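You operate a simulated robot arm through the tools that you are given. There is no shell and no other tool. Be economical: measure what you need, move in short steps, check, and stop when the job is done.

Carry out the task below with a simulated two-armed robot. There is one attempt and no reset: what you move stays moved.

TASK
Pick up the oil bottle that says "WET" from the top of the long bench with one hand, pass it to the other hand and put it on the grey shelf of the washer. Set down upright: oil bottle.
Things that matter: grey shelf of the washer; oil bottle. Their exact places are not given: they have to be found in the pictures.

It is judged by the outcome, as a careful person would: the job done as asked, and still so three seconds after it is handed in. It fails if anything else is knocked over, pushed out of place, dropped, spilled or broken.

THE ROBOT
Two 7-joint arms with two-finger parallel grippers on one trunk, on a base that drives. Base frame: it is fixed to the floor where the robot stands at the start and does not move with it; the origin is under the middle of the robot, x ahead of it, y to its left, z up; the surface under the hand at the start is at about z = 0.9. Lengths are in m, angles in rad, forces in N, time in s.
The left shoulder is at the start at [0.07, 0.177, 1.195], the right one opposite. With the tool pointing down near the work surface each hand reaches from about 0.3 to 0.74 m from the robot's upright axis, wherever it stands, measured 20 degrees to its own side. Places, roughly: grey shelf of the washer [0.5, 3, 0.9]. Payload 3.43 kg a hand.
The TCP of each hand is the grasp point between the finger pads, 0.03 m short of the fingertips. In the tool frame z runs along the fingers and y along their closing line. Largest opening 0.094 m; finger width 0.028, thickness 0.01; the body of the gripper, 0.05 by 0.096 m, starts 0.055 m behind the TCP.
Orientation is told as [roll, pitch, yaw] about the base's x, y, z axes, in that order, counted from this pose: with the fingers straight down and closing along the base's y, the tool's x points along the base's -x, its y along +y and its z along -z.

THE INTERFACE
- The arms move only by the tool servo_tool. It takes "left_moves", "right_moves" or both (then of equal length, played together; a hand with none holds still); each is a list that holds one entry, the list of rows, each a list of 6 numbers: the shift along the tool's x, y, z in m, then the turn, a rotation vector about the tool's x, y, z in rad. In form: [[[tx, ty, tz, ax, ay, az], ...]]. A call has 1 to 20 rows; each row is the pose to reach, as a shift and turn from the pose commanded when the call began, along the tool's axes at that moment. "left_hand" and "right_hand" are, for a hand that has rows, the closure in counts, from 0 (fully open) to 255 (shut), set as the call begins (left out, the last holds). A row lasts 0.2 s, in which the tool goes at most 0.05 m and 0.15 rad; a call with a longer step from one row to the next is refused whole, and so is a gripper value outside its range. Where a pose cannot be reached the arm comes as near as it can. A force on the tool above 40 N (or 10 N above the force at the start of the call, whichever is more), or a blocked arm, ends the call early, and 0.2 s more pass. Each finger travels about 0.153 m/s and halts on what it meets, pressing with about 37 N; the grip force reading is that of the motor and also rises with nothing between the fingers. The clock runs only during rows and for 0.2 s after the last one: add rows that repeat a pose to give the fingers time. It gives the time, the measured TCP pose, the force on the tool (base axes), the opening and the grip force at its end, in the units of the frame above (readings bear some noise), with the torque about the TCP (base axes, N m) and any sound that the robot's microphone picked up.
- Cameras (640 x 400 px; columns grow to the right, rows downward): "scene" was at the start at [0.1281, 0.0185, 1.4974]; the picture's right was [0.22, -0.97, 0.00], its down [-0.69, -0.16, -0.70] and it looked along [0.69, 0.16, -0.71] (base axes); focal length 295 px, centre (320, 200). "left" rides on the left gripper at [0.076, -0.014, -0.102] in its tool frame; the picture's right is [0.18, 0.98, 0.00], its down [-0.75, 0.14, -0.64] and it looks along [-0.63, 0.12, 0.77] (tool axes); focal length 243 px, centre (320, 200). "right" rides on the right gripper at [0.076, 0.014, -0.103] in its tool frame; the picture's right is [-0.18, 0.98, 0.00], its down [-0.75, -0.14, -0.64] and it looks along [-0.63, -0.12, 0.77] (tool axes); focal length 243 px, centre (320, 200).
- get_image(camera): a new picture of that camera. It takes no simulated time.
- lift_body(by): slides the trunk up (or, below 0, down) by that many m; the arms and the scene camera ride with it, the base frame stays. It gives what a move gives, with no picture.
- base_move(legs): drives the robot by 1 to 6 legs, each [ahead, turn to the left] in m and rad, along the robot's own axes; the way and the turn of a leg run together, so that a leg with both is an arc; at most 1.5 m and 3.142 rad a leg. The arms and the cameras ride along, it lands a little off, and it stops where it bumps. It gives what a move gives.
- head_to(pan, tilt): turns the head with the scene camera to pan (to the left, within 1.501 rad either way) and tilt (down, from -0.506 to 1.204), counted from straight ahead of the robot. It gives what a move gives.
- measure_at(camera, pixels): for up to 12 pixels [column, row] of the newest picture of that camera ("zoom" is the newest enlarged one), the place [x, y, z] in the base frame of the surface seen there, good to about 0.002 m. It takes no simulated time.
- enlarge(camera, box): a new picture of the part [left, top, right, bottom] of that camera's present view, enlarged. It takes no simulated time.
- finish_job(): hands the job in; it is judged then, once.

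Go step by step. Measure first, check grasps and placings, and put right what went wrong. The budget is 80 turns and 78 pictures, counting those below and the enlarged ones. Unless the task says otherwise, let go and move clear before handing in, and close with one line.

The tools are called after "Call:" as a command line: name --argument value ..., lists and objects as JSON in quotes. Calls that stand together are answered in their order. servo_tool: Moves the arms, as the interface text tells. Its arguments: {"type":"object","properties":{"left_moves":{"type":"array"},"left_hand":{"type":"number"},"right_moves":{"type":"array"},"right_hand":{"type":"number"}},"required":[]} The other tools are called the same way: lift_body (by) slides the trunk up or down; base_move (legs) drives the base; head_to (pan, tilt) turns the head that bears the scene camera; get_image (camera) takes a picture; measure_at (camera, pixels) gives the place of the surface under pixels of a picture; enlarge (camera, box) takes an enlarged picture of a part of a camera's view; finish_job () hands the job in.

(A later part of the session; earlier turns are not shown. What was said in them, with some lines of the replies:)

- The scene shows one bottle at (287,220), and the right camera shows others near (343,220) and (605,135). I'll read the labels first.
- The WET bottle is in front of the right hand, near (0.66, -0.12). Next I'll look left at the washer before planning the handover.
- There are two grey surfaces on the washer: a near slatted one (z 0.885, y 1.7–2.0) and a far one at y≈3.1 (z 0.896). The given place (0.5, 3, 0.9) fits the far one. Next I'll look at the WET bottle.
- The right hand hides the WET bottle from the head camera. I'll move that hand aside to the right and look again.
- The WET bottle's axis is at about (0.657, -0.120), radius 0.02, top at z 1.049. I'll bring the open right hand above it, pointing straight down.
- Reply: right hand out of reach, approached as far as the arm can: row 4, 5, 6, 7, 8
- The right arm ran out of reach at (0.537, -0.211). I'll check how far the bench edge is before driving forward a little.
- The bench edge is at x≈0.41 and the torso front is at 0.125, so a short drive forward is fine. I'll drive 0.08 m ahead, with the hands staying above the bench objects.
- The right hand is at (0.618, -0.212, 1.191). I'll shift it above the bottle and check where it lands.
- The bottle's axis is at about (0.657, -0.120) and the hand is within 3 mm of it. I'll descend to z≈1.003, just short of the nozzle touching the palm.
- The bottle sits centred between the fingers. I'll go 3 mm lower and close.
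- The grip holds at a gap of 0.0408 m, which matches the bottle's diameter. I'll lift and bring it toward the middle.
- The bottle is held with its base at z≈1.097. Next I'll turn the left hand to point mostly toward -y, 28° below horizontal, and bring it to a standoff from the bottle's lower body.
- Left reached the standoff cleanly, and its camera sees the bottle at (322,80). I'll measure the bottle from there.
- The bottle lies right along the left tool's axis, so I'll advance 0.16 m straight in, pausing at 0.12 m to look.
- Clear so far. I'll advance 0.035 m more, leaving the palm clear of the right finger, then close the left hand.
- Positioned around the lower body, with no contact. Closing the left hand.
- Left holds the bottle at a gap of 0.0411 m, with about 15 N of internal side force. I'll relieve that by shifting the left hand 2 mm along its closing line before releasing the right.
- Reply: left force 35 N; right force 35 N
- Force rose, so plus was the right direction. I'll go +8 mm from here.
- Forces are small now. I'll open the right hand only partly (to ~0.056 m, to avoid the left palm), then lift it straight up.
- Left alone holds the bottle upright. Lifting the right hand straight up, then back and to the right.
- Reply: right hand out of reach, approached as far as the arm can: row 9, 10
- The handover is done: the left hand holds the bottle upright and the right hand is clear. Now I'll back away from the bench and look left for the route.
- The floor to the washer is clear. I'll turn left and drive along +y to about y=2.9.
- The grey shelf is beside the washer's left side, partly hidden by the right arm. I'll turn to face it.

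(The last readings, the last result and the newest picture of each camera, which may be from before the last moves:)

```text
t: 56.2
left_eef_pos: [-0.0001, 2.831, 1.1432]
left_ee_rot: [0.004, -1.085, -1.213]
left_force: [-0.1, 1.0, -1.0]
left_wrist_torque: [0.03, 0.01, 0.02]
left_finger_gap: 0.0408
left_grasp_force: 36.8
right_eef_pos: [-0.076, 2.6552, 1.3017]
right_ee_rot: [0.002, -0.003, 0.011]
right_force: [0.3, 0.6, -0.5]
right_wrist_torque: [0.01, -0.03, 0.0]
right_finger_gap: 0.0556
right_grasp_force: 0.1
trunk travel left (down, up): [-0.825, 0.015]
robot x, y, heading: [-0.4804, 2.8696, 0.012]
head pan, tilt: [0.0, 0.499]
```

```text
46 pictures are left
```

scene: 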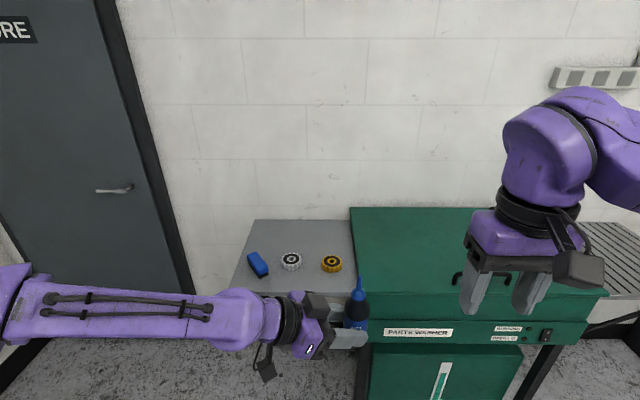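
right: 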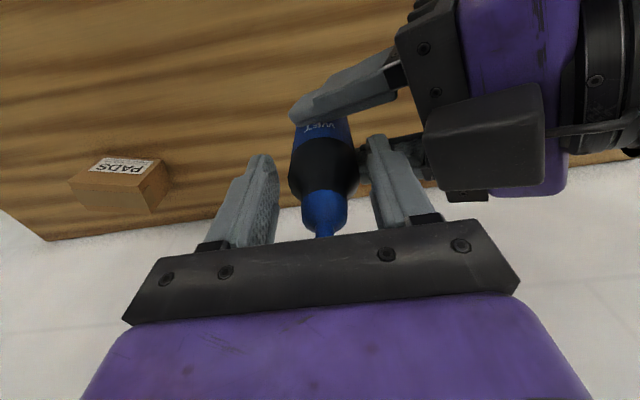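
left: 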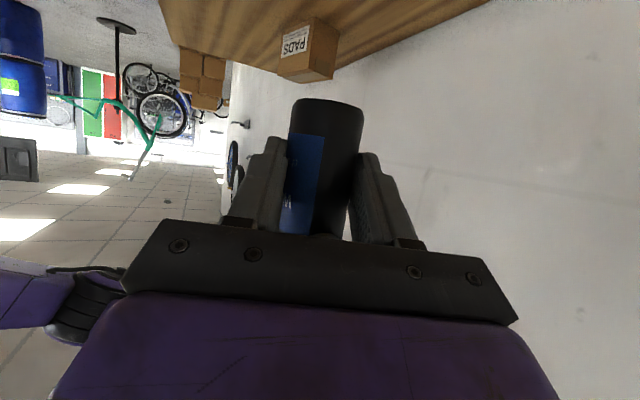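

The grey shelf is at pixels (235–355, 220–295), with a blue block, a cog and a yellow ring on it. Measuring these.

Call:
measure_at --camera "scene" --pixels '[[258, 222], [350, 222], [237, 285], [270, 287], [345, 275], [258, 265], [291, 261], [331, 264], [300, 285], [350, 250], [380, 240], [243, 262]]'

Call:
enlarge --camera "scene" --box '[210, 200, 400, 360]'

```text
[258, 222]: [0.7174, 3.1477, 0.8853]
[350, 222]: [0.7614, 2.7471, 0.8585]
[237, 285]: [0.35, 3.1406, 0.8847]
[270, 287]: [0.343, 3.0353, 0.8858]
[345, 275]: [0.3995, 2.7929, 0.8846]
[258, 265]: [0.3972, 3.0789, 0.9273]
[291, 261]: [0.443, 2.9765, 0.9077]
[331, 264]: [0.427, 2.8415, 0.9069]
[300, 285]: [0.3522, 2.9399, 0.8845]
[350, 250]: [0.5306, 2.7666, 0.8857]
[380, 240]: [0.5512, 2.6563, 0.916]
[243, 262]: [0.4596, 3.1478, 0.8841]
```

```text
2.50 times, centred on (305, 280) of scene
```

zoom: 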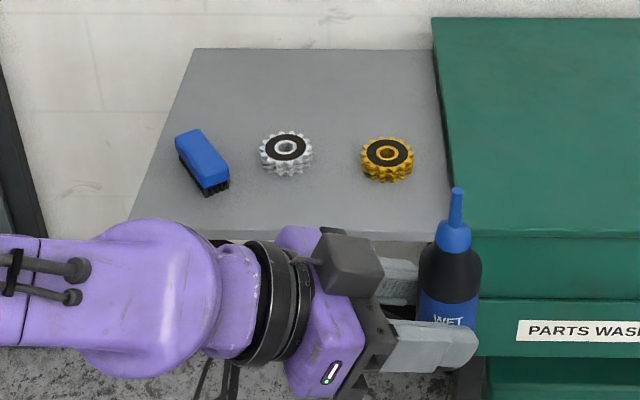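

The shelf top is at z 0.885, spanning x 0.335–0.72 and y 2.76–3.16. There's free space at the front between the cog (0.455, 2.977) and the yellow one (0.445, 2.84). I'll turn the left hand to point more forward, keeping the bottle upright.

Call:
servo_tool --left_moves '[[[0.0059, 0.0175, -0.0112, -0.1254, 0, -0.0666], [0.0119, 0.0351, -0.0224, -0.2508, 0, -0.1332], [0.0178, 0.0526, -0.0335, -0.3762, 0, -0.1998], [0.0238, 0.0702, -0.0447, -0.5016, 0, -0.2664], [0.0297, 0.0877, -0.0559, -0.627, 0, -0.333], [0.0297, 0.0877, -0.0559, -0.627, 0, -0.333]]]'

Call:
get_image --camera "scene"

```text
t: 57.6
left_eef_pos: [0.0589, 2.9188, 1.1459]
left_ee_rot: [0.001, -1.084, -0.5]
left_force: [-0.9, -0.6, -2.0]
left_wrist_torque: [0.01, -0.03, -0.01]
left_finger_gap: 0.0409
left_grasp_force: 37.0
right_eef_pos: [-0.075, 2.6553, 1.3013]
right_ee_rot: [0.002, -0.004, 0.012]
right_force: [0.5, 0.1, -1.1]
right_wrist_torque: [-0.02, -0.01, 0.0]
right_finger_gap: 0.0557
right_grasp_force: 0.0
trunk travel left (down, up): [-0.825, 0.015]
robot x, y, heading: [-0.4833, 2.8704, 0.015]
head pan, tilt: [0.0, 0.499]
```

```text
44 pictures are left
```

scene: 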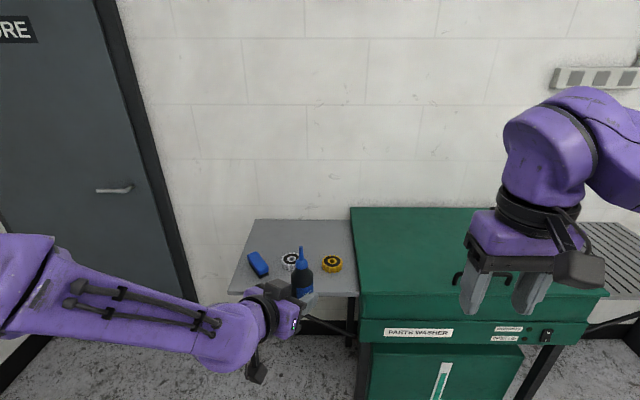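

The bottle is at about (0.076, 2.91), upright. I'll drive ahead 0.30 m to bring it over the free spot.

Call:
base_move --legs '[[0.3, -0.012]]'

Call:
head_to --pan 0.1 --tilt 0.85

Call:
get_image --camera "scene"

Call:
get_image --camera "left"

```text
t: 59.7
left_eef_pos: [0.3648, 2.9101, 1.1453]
left_ee_rot: [0.003, -1.085, -0.519]
left_force: [-0.3, -0.1, -1.7]
left_wrist_torque: [0.0, 0.06, -0.01]
left_finger_gap: 0.0406
left_grasp_force: 37.1
right_eef_pos: [0.2238, 2.6489, 1.3024]
right_ee_rot: [0.002, -0.002, -0.009]
right_force: [-0.4, -0.7, -0.2]
right_wrist_torque: [0.0, 0.02, -0.03]
right_finger_gap: 0.0556
right_grasp_force: 0.1
trunk travel left (down, up): [-0.825, 0.015]
robot x, y, heading: [-0.1745, 2.8665, -0.003]
head pan, tilt: [0.0, 0.499]
```

```text
t: 60.5
left_eef_pos: [0.3673, 2.9111, 1.1436]
left_ee_rot: [0.001, -1.084, -0.519]
left_force: [0.0, -0.5, -1.4]
left_wrist_torque: [0.02, 0.02, -0.02]
left_finger_gap: 0.0409
left_grasp_force: 37.0
right_eef_pos: [0.2267, 2.649, 1.3011]
right_ee_rot: [0.0, -0.003, -0.008]
right_force: [0.9, -0.6, 0.4]
right_wrist_torque: [0.01, 0.0, -0.01]
right_finger_gap: 0.0553
right_grasp_force: 0.0
trunk travel left (down, up): [-0.825, 0.015]
robot x, y, heading: [-0.1752, 2.8675, -0.007]
head pan, tilt: [0.099, 0.85]
```

```text
43 pictures are left
```

scene: 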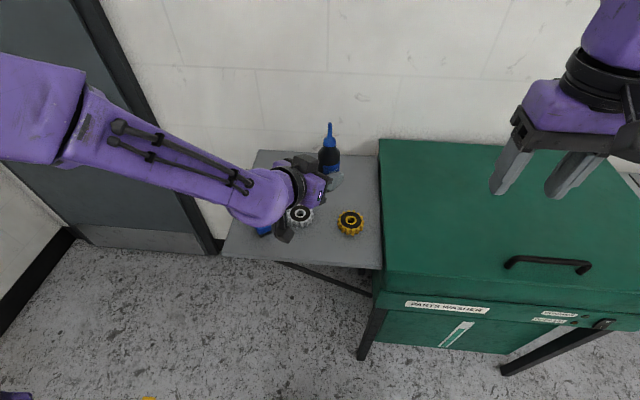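

```text
42 pictures are left
```

left: 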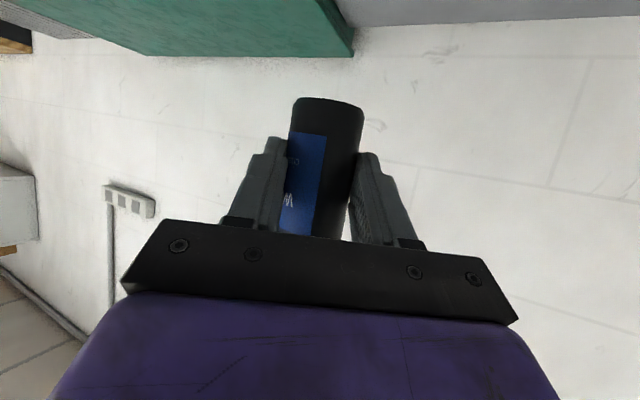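

Call:
enlarge --camera "scene" --box '[220, 110, 400, 280]'

Call:
measure_at --camera "scene" --pixels '[[350, 223], [350, 236], [337, 223], [364, 223], [350, 212], [300, 226], [310, 218], [330, 160], [330, 126], [325, 262], [232, 257], [268, 232]]'

```text
2.35 times, centred on (310, 195) of scene
```

zoom: 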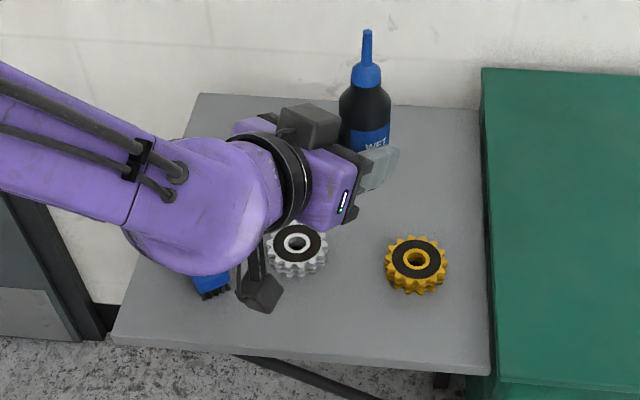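

```text
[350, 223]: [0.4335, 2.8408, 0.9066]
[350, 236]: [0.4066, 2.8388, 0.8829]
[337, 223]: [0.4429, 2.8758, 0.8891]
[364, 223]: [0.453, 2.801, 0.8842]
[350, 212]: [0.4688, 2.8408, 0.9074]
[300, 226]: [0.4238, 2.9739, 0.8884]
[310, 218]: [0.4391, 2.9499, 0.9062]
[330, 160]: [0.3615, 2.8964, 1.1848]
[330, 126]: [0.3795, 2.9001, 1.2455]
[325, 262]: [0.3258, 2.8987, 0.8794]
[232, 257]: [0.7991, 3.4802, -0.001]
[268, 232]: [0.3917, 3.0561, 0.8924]
```

The bottle axis is at (0.382, 2.900), in the gap, 0.055 m behind the front edge (x 0.326). I'll lower the trunk 0.17 m and check.

Call:
lift_body --by -0.17

Call:
enlarge --camera "scene" --box '[180, 80, 420, 300]'

Call:
get_image --camera "left"

```text
t: 62.5
left_eef_pos: [0.3659, 2.9106, 0.9757]
left_ee_rot: [0.002, -1.084, -0.52]
left_force: [0.2, 0.6, -1.2]
left_wrist_torque: [-0.01, 0.02, 0.0]
left_finger_gap: 0.0402
left_grasp_force: 36.9
right_eef_pos: [0.2255, 2.6475, 1.1312]
right_ee_rot: [0.001, -0.003, -0.009]
right_force: [-0.3, -0.3, 0.5]
right_wrist_torque: [-0.02, 0.02, 0.0]
right_finger_gap: 0.0557
right_grasp_force: 0.1
trunk travel left (down, up): [-0.655, 0.185]
robot x, y, heading: [-0.1722, 2.8657, -0.007]
head pan, tilt: [0.099, 0.85]
```

```text
1.82 times, centred on (300, 190) of scene
```

zoom: 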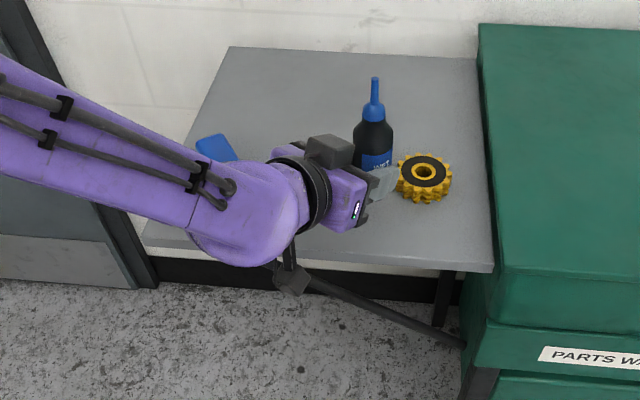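

```text
39 pictures are left
```

left: 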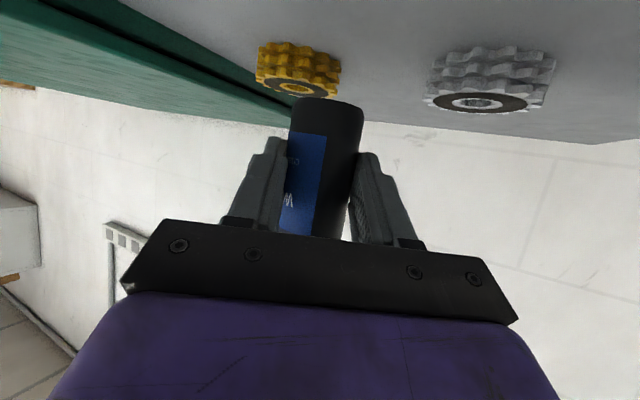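

All clear; the bottle base is about 0.045 m above the shelf. Lowering another 0.035 m.

Call:
lift_body --by -0.035

Call:
enlarge --camera "scene" --box '[220, 70, 420, 230]'

Call:
get_image --camera "left"

```text
t: 63.3
left_eef_pos: [0.3655, 2.9102, 0.94]
left_ee_rot: [0.002, -1.085, -0.52]
left_force: [-0.2, 0.0, -0.2]
left_wrist_torque: [0.01, 0.03, -0.01]
left_finger_gap: 0.0402
left_grasp_force: 36.9
right_eef_pos: [0.2264, 2.6496, 1.0966]
right_ee_rot: [0.001, -0.004, -0.008]
right_force: [-0.2, -0.8, -0.7]
right_wrist_torque: [-0.01, -0.03, -0.01]
right_finger_gap: 0.0557
right_grasp_force: 0.0
trunk travel left (down, up): [-0.62, 0.22]
robot x, y, heading: [-0.1784, 2.8711, -0.006]
head pan, tilt: [0.099, 0.85]
```

```text
2.50 times, centred on (320, 150) of scene
```

zoom: 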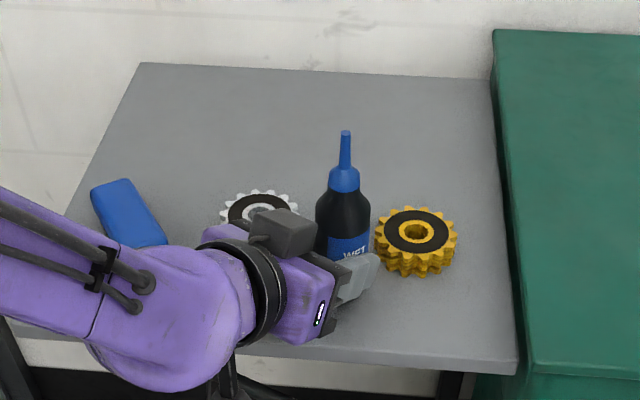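

```text
37 pictures are left
```

left: 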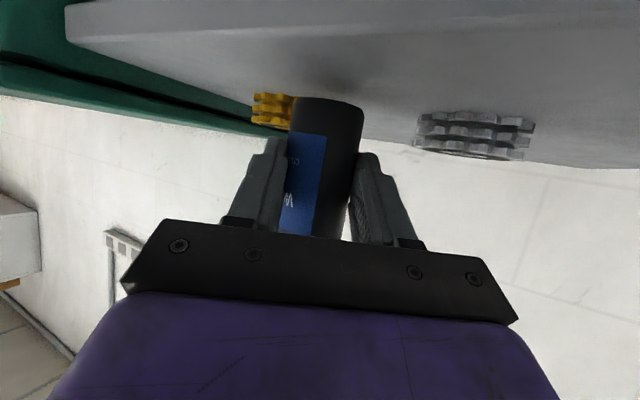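

Call:
measure_at --camera "zoom" --pixels '[[346, 134], [345, 160], [344, 180], [344, 215], [344, 240], [318, 220], [368, 220]]'

Call:
measure_at --camera "left" --pixels '[[325, 105], [322, 130], [318, 180], [335, 99], [318, 215]]'

```text
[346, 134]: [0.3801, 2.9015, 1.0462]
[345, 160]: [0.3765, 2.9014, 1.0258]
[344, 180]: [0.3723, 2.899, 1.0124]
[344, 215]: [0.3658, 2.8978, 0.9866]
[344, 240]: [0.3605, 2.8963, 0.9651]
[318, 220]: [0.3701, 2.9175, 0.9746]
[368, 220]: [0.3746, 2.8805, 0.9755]
```

```text
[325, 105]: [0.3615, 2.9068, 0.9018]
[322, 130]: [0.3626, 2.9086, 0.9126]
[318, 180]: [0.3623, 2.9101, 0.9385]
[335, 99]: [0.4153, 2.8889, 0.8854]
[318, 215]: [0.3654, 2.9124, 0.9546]
```

The bottle is upright, with its base at about z 0.896 and the shelf at 0.885. Lowering the last ~11 mm with the arm.

Call:
servo_tool --left_moves '[[[0.0035, 0, 0.0019, 0, 0, 0], [0.0066, 0, 0.0035, 0, 0, 0], [0.0088, 0, 0.0047, 0, 0, 0], [0.0088, 0, 0.0047, 0, 0, 0]]]'

```text
t: 64.3
left_eef_pos: [0.3653, 2.9093, 0.9296]
left_ee_rot: [0.002, -1.084, -0.521]
left_force: [-0.3, 0.1, -1.7]
left_wrist_torque: [0.03, 0.03, -0.03]
left_finger_gap: 0.0405
left_grasp_force: 37.5
right_eef_pos: [0.2262, 2.6484, 1.0966]
right_ee_rot: [0.002, -0.005, -0.009]
right_force: [-0.3, 0.5, 0.1]
right_wrist_torque: [0.02, 0.04, 0.0]
right_finger_gap: 0.0555
right_grasp_force: 0.1
trunk travel left (down, up): [-0.62, 0.22]
robot x, y, heading: [-0.1754, 2.8698, -0.005]
head pan, tilt: [0.099, 0.85]
```

No contact yet. I'll step 1 mm at a time until force shows.

Call:
servo_tool --left_moves '[[[0.00088, 0, 0.00047, 0, 0, 0], [0.00088, 0, 0.00047, 0, 0, 0]]]'

Call:
servo_tool --left_moves '[[[0.00088, 0, 0.00047, 0, 0, 0], [0.00088, 0, 0.00047, 0, 0, 0]]]'

```text
t: 64.9
left_eef_pos: [0.3663, 2.9097, 0.9301]
left_ee_rot: [0.002, -1.086, -0.52]
left_force: [1.0, 0.0, 2.3]
left_wrist_torque: [-0.08, 0.01, 0.01]
left_finger_gap: 0.0404
left_grasp_force: 36.9
right_eef_pos: [0.2266, 2.6489, 1.097]
right_ee_rot: [0.001, -0.002, -0.008]
right_force: [-0.2, -0.3, 0.5]
right_wrist_torque: [-0.01, 0.01, 0.02]
right_finger_gap: 0.0557
right_grasp_force: 0.0
trunk travel left (down, up): [-0.62, 0.22]
robot x, y, heading: [-0.1757, 2.8697, -0.003]
head pan, tilt: [0.099, 0.85]
```

```text
t: 65.5
left_eef_pos: [0.3663, 2.9098, 0.9295]
left_ee_rot: [0.004, -1.087, -0.519]
left_force: [2.8, 0.9, 8.1]
left_wrist_torque: [-0.25, -0.2, 0.08]
left_finger_gap: 0.0408
left_grasp_force: 37.5
right_eef_pos: [0.2265, 2.6487, 1.0964]
right_ee_rot: [0.002, -0.005, -0.009]
right_force: [-0.2, 0.1, 0.0]
right_wrist_torque: [0.02, -0.02, 0.01]
right_finger_gap: 0.0554
right_grasp_force: 0.0
trunk travel left (down, up): [-0.62, 0.22]
robot x, y, heading: [-0.1729, 2.8687, -0.008]
head pan, tilt: [0.099, 0.85]
```

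The shelf is now pushing up with 8 N, so the bottle is standing. I'll open the left hand partly, to ~0.062 m, and look.

Call:
servo_tool --left_moves '[[[0, 0, 0, 0, 0, 0], [0, 0, 0, 0, 0, 0], [0, 0, 0, 0, 0, 0]]]' --left_hand 87

Call:
get_image --camera "left"

Call:
enlarge --camera "scene" --box '[220, 70, 420, 230]'

```text
t: 66.3
left_eef_pos: [0.3651, 2.9095, 0.9293]
left_ee_rot: [0.001, -1.085, -0.519]
left_force: [-0.9, -0.3, -0.7]
left_wrist_torque: [0.01, 0.04, -0.03]
left_finger_gap: 0.0618
left_grasp_force: 0.1
right_eef_pos: [0.2258, 2.6491, 1.096]
right_ee_rot: [0.001, -0.002, -0.008]
right_force: [0.3, 0.8, -0.2]
right_wrist_torque: [-0.01, -0.02, 0.02]
right_finger_gap: 0.0558
right_grasp_force: 0.0
trunk travel left (down, up): [-0.62, 0.22]
robot x, y, heading: [-0.1765, 2.87, -0.004]
head pan, tilt: [0.099, 0.85]
```

```text
36 pictures are left
```

left: 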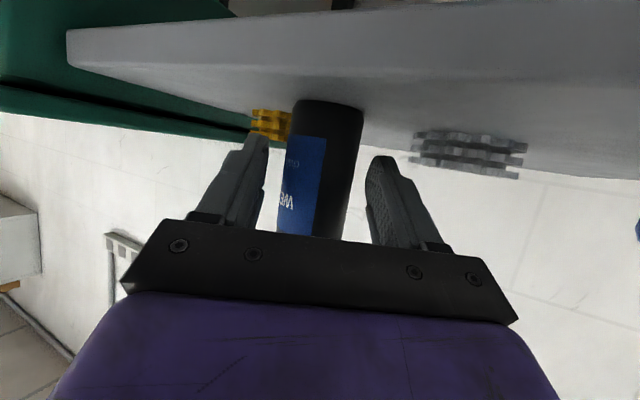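

```text
2.50 times, centred on (320, 150) of scene
```

zoom: 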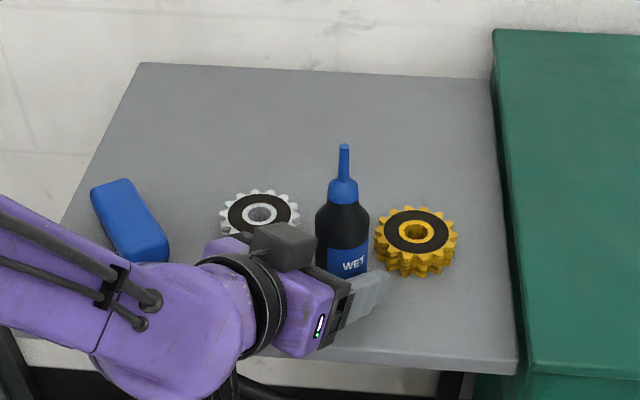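

The bottle stands free and upright. Retreating along the tool axis.

Call:
servo_tool --left_moves '[[[0, 0, -0.015, 0, 0, 0], [0, 0, -0.035, 0, 0, 0], [0, 0, -0.055, 0, 0, 0], [0, 0, -0.075, 0, 0, 0], [0, 0, -0.095, 0, 0, 0], [0, 0, -0.095, 0, 0, 0]]]'

Call:
get_image --camera "scene"

Call:
get_image --camera "left"

```text
t: 67.7
left_eef_pos: [0.2923, 2.9521, 0.9707]
left_ee_rot: [0.002, -1.084, -0.519]
left_force: [0.0, 0.8, -0.1]
left_wrist_torque: [-0.01, 0.0, -0.03]
left_finger_gap: 0.062
left_grasp_force: 0.1
right_eef_pos: [0.2263, 2.6491, 1.0979]
right_ee_rot: [0.001, -0.004, -0.008]
right_force: [0.0, 0.0, -0.5]
right_wrist_torque: [-0.02, 0.03, 0.0]
right_finger_gap: 0.0554
right_grasp_force: 0.1
trunk travel left (down, up): [-0.62, 0.22]
robot x, y, heading: [-0.1735, 2.8695, 0.001]
head pan, tilt: [0.099, 0.85]
```

```text
34 pictures are left
```

scene: 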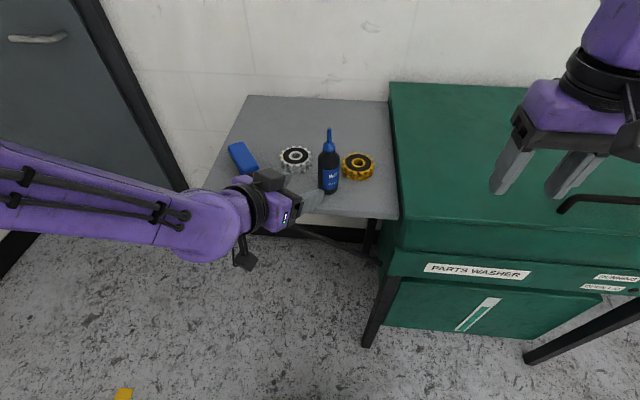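

```text
33 pictures are left
```

left: 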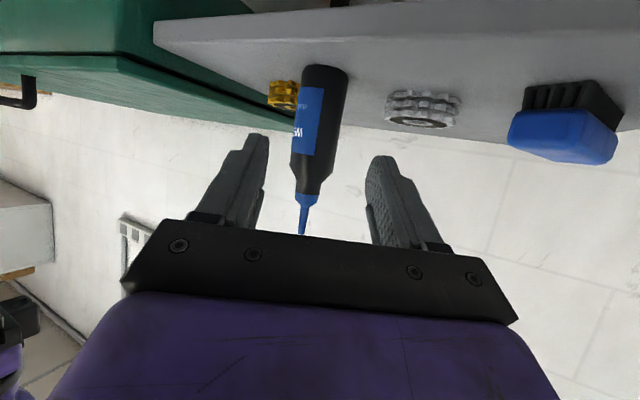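

The fingers are clear of the bottle. I'll back the base away and do a final check.

Call:
base_move --legs '[[-0.3, 0]]'

Call:
enlarge --camera "scene" --box '[200, 20, 440, 200]'

```text
t: 69.7
left_eef_pos: [-0.0118, 2.955, 0.9703]
left_ee_rot: [0.002, -1.084, -0.51]
left_force: [-0.8, 0.0, -0.1]
left_wrist_torque: [0.01, -0.04, 0.01]
left_finger_gap: 0.0617
left_grasp_force: 0.1
right_eef_pos: [-0.0764, 2.6512, 1.096]
right_ee_rot: [0.002, -0.002, 0.0]
right_force: [0.8, -0.4, -0.5]
right_wrist_torque: [0.0, -0.02, 0.0]
right_finger_gap: 0.0554
right_grasp_force: 0.0
trunk travel left (down, up): [-0.62, 0.22]
robot x, y, heading: [-0.477, 2.8649, -0.0]
head pan, tilt: [0.099, 0.85]
```

```text
2.22 times, centred on (320, 110) of scene
```

zoom: 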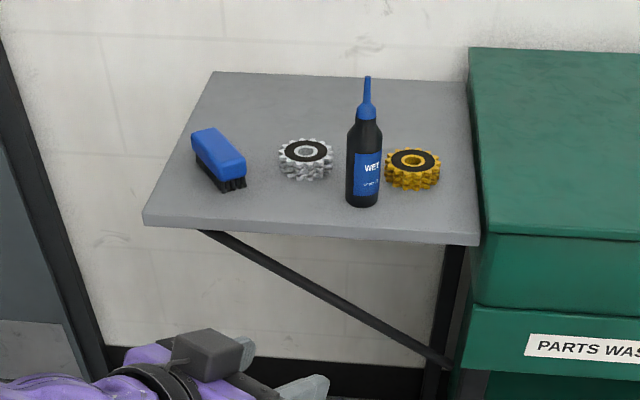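

The WET bottle stands upright on the grey shelf, at (365,150) in the enlarged picture. The brush and both cogs haven't moved, and both hands are clear, so I'm handing in.

Call:
finish_job

```text
The job is handed in.
```

I picked up the "WET" oil bottle with the right hand, passed it to the left, and set it upright on the washer's grey shelf. Nothing else was knocked or moved.
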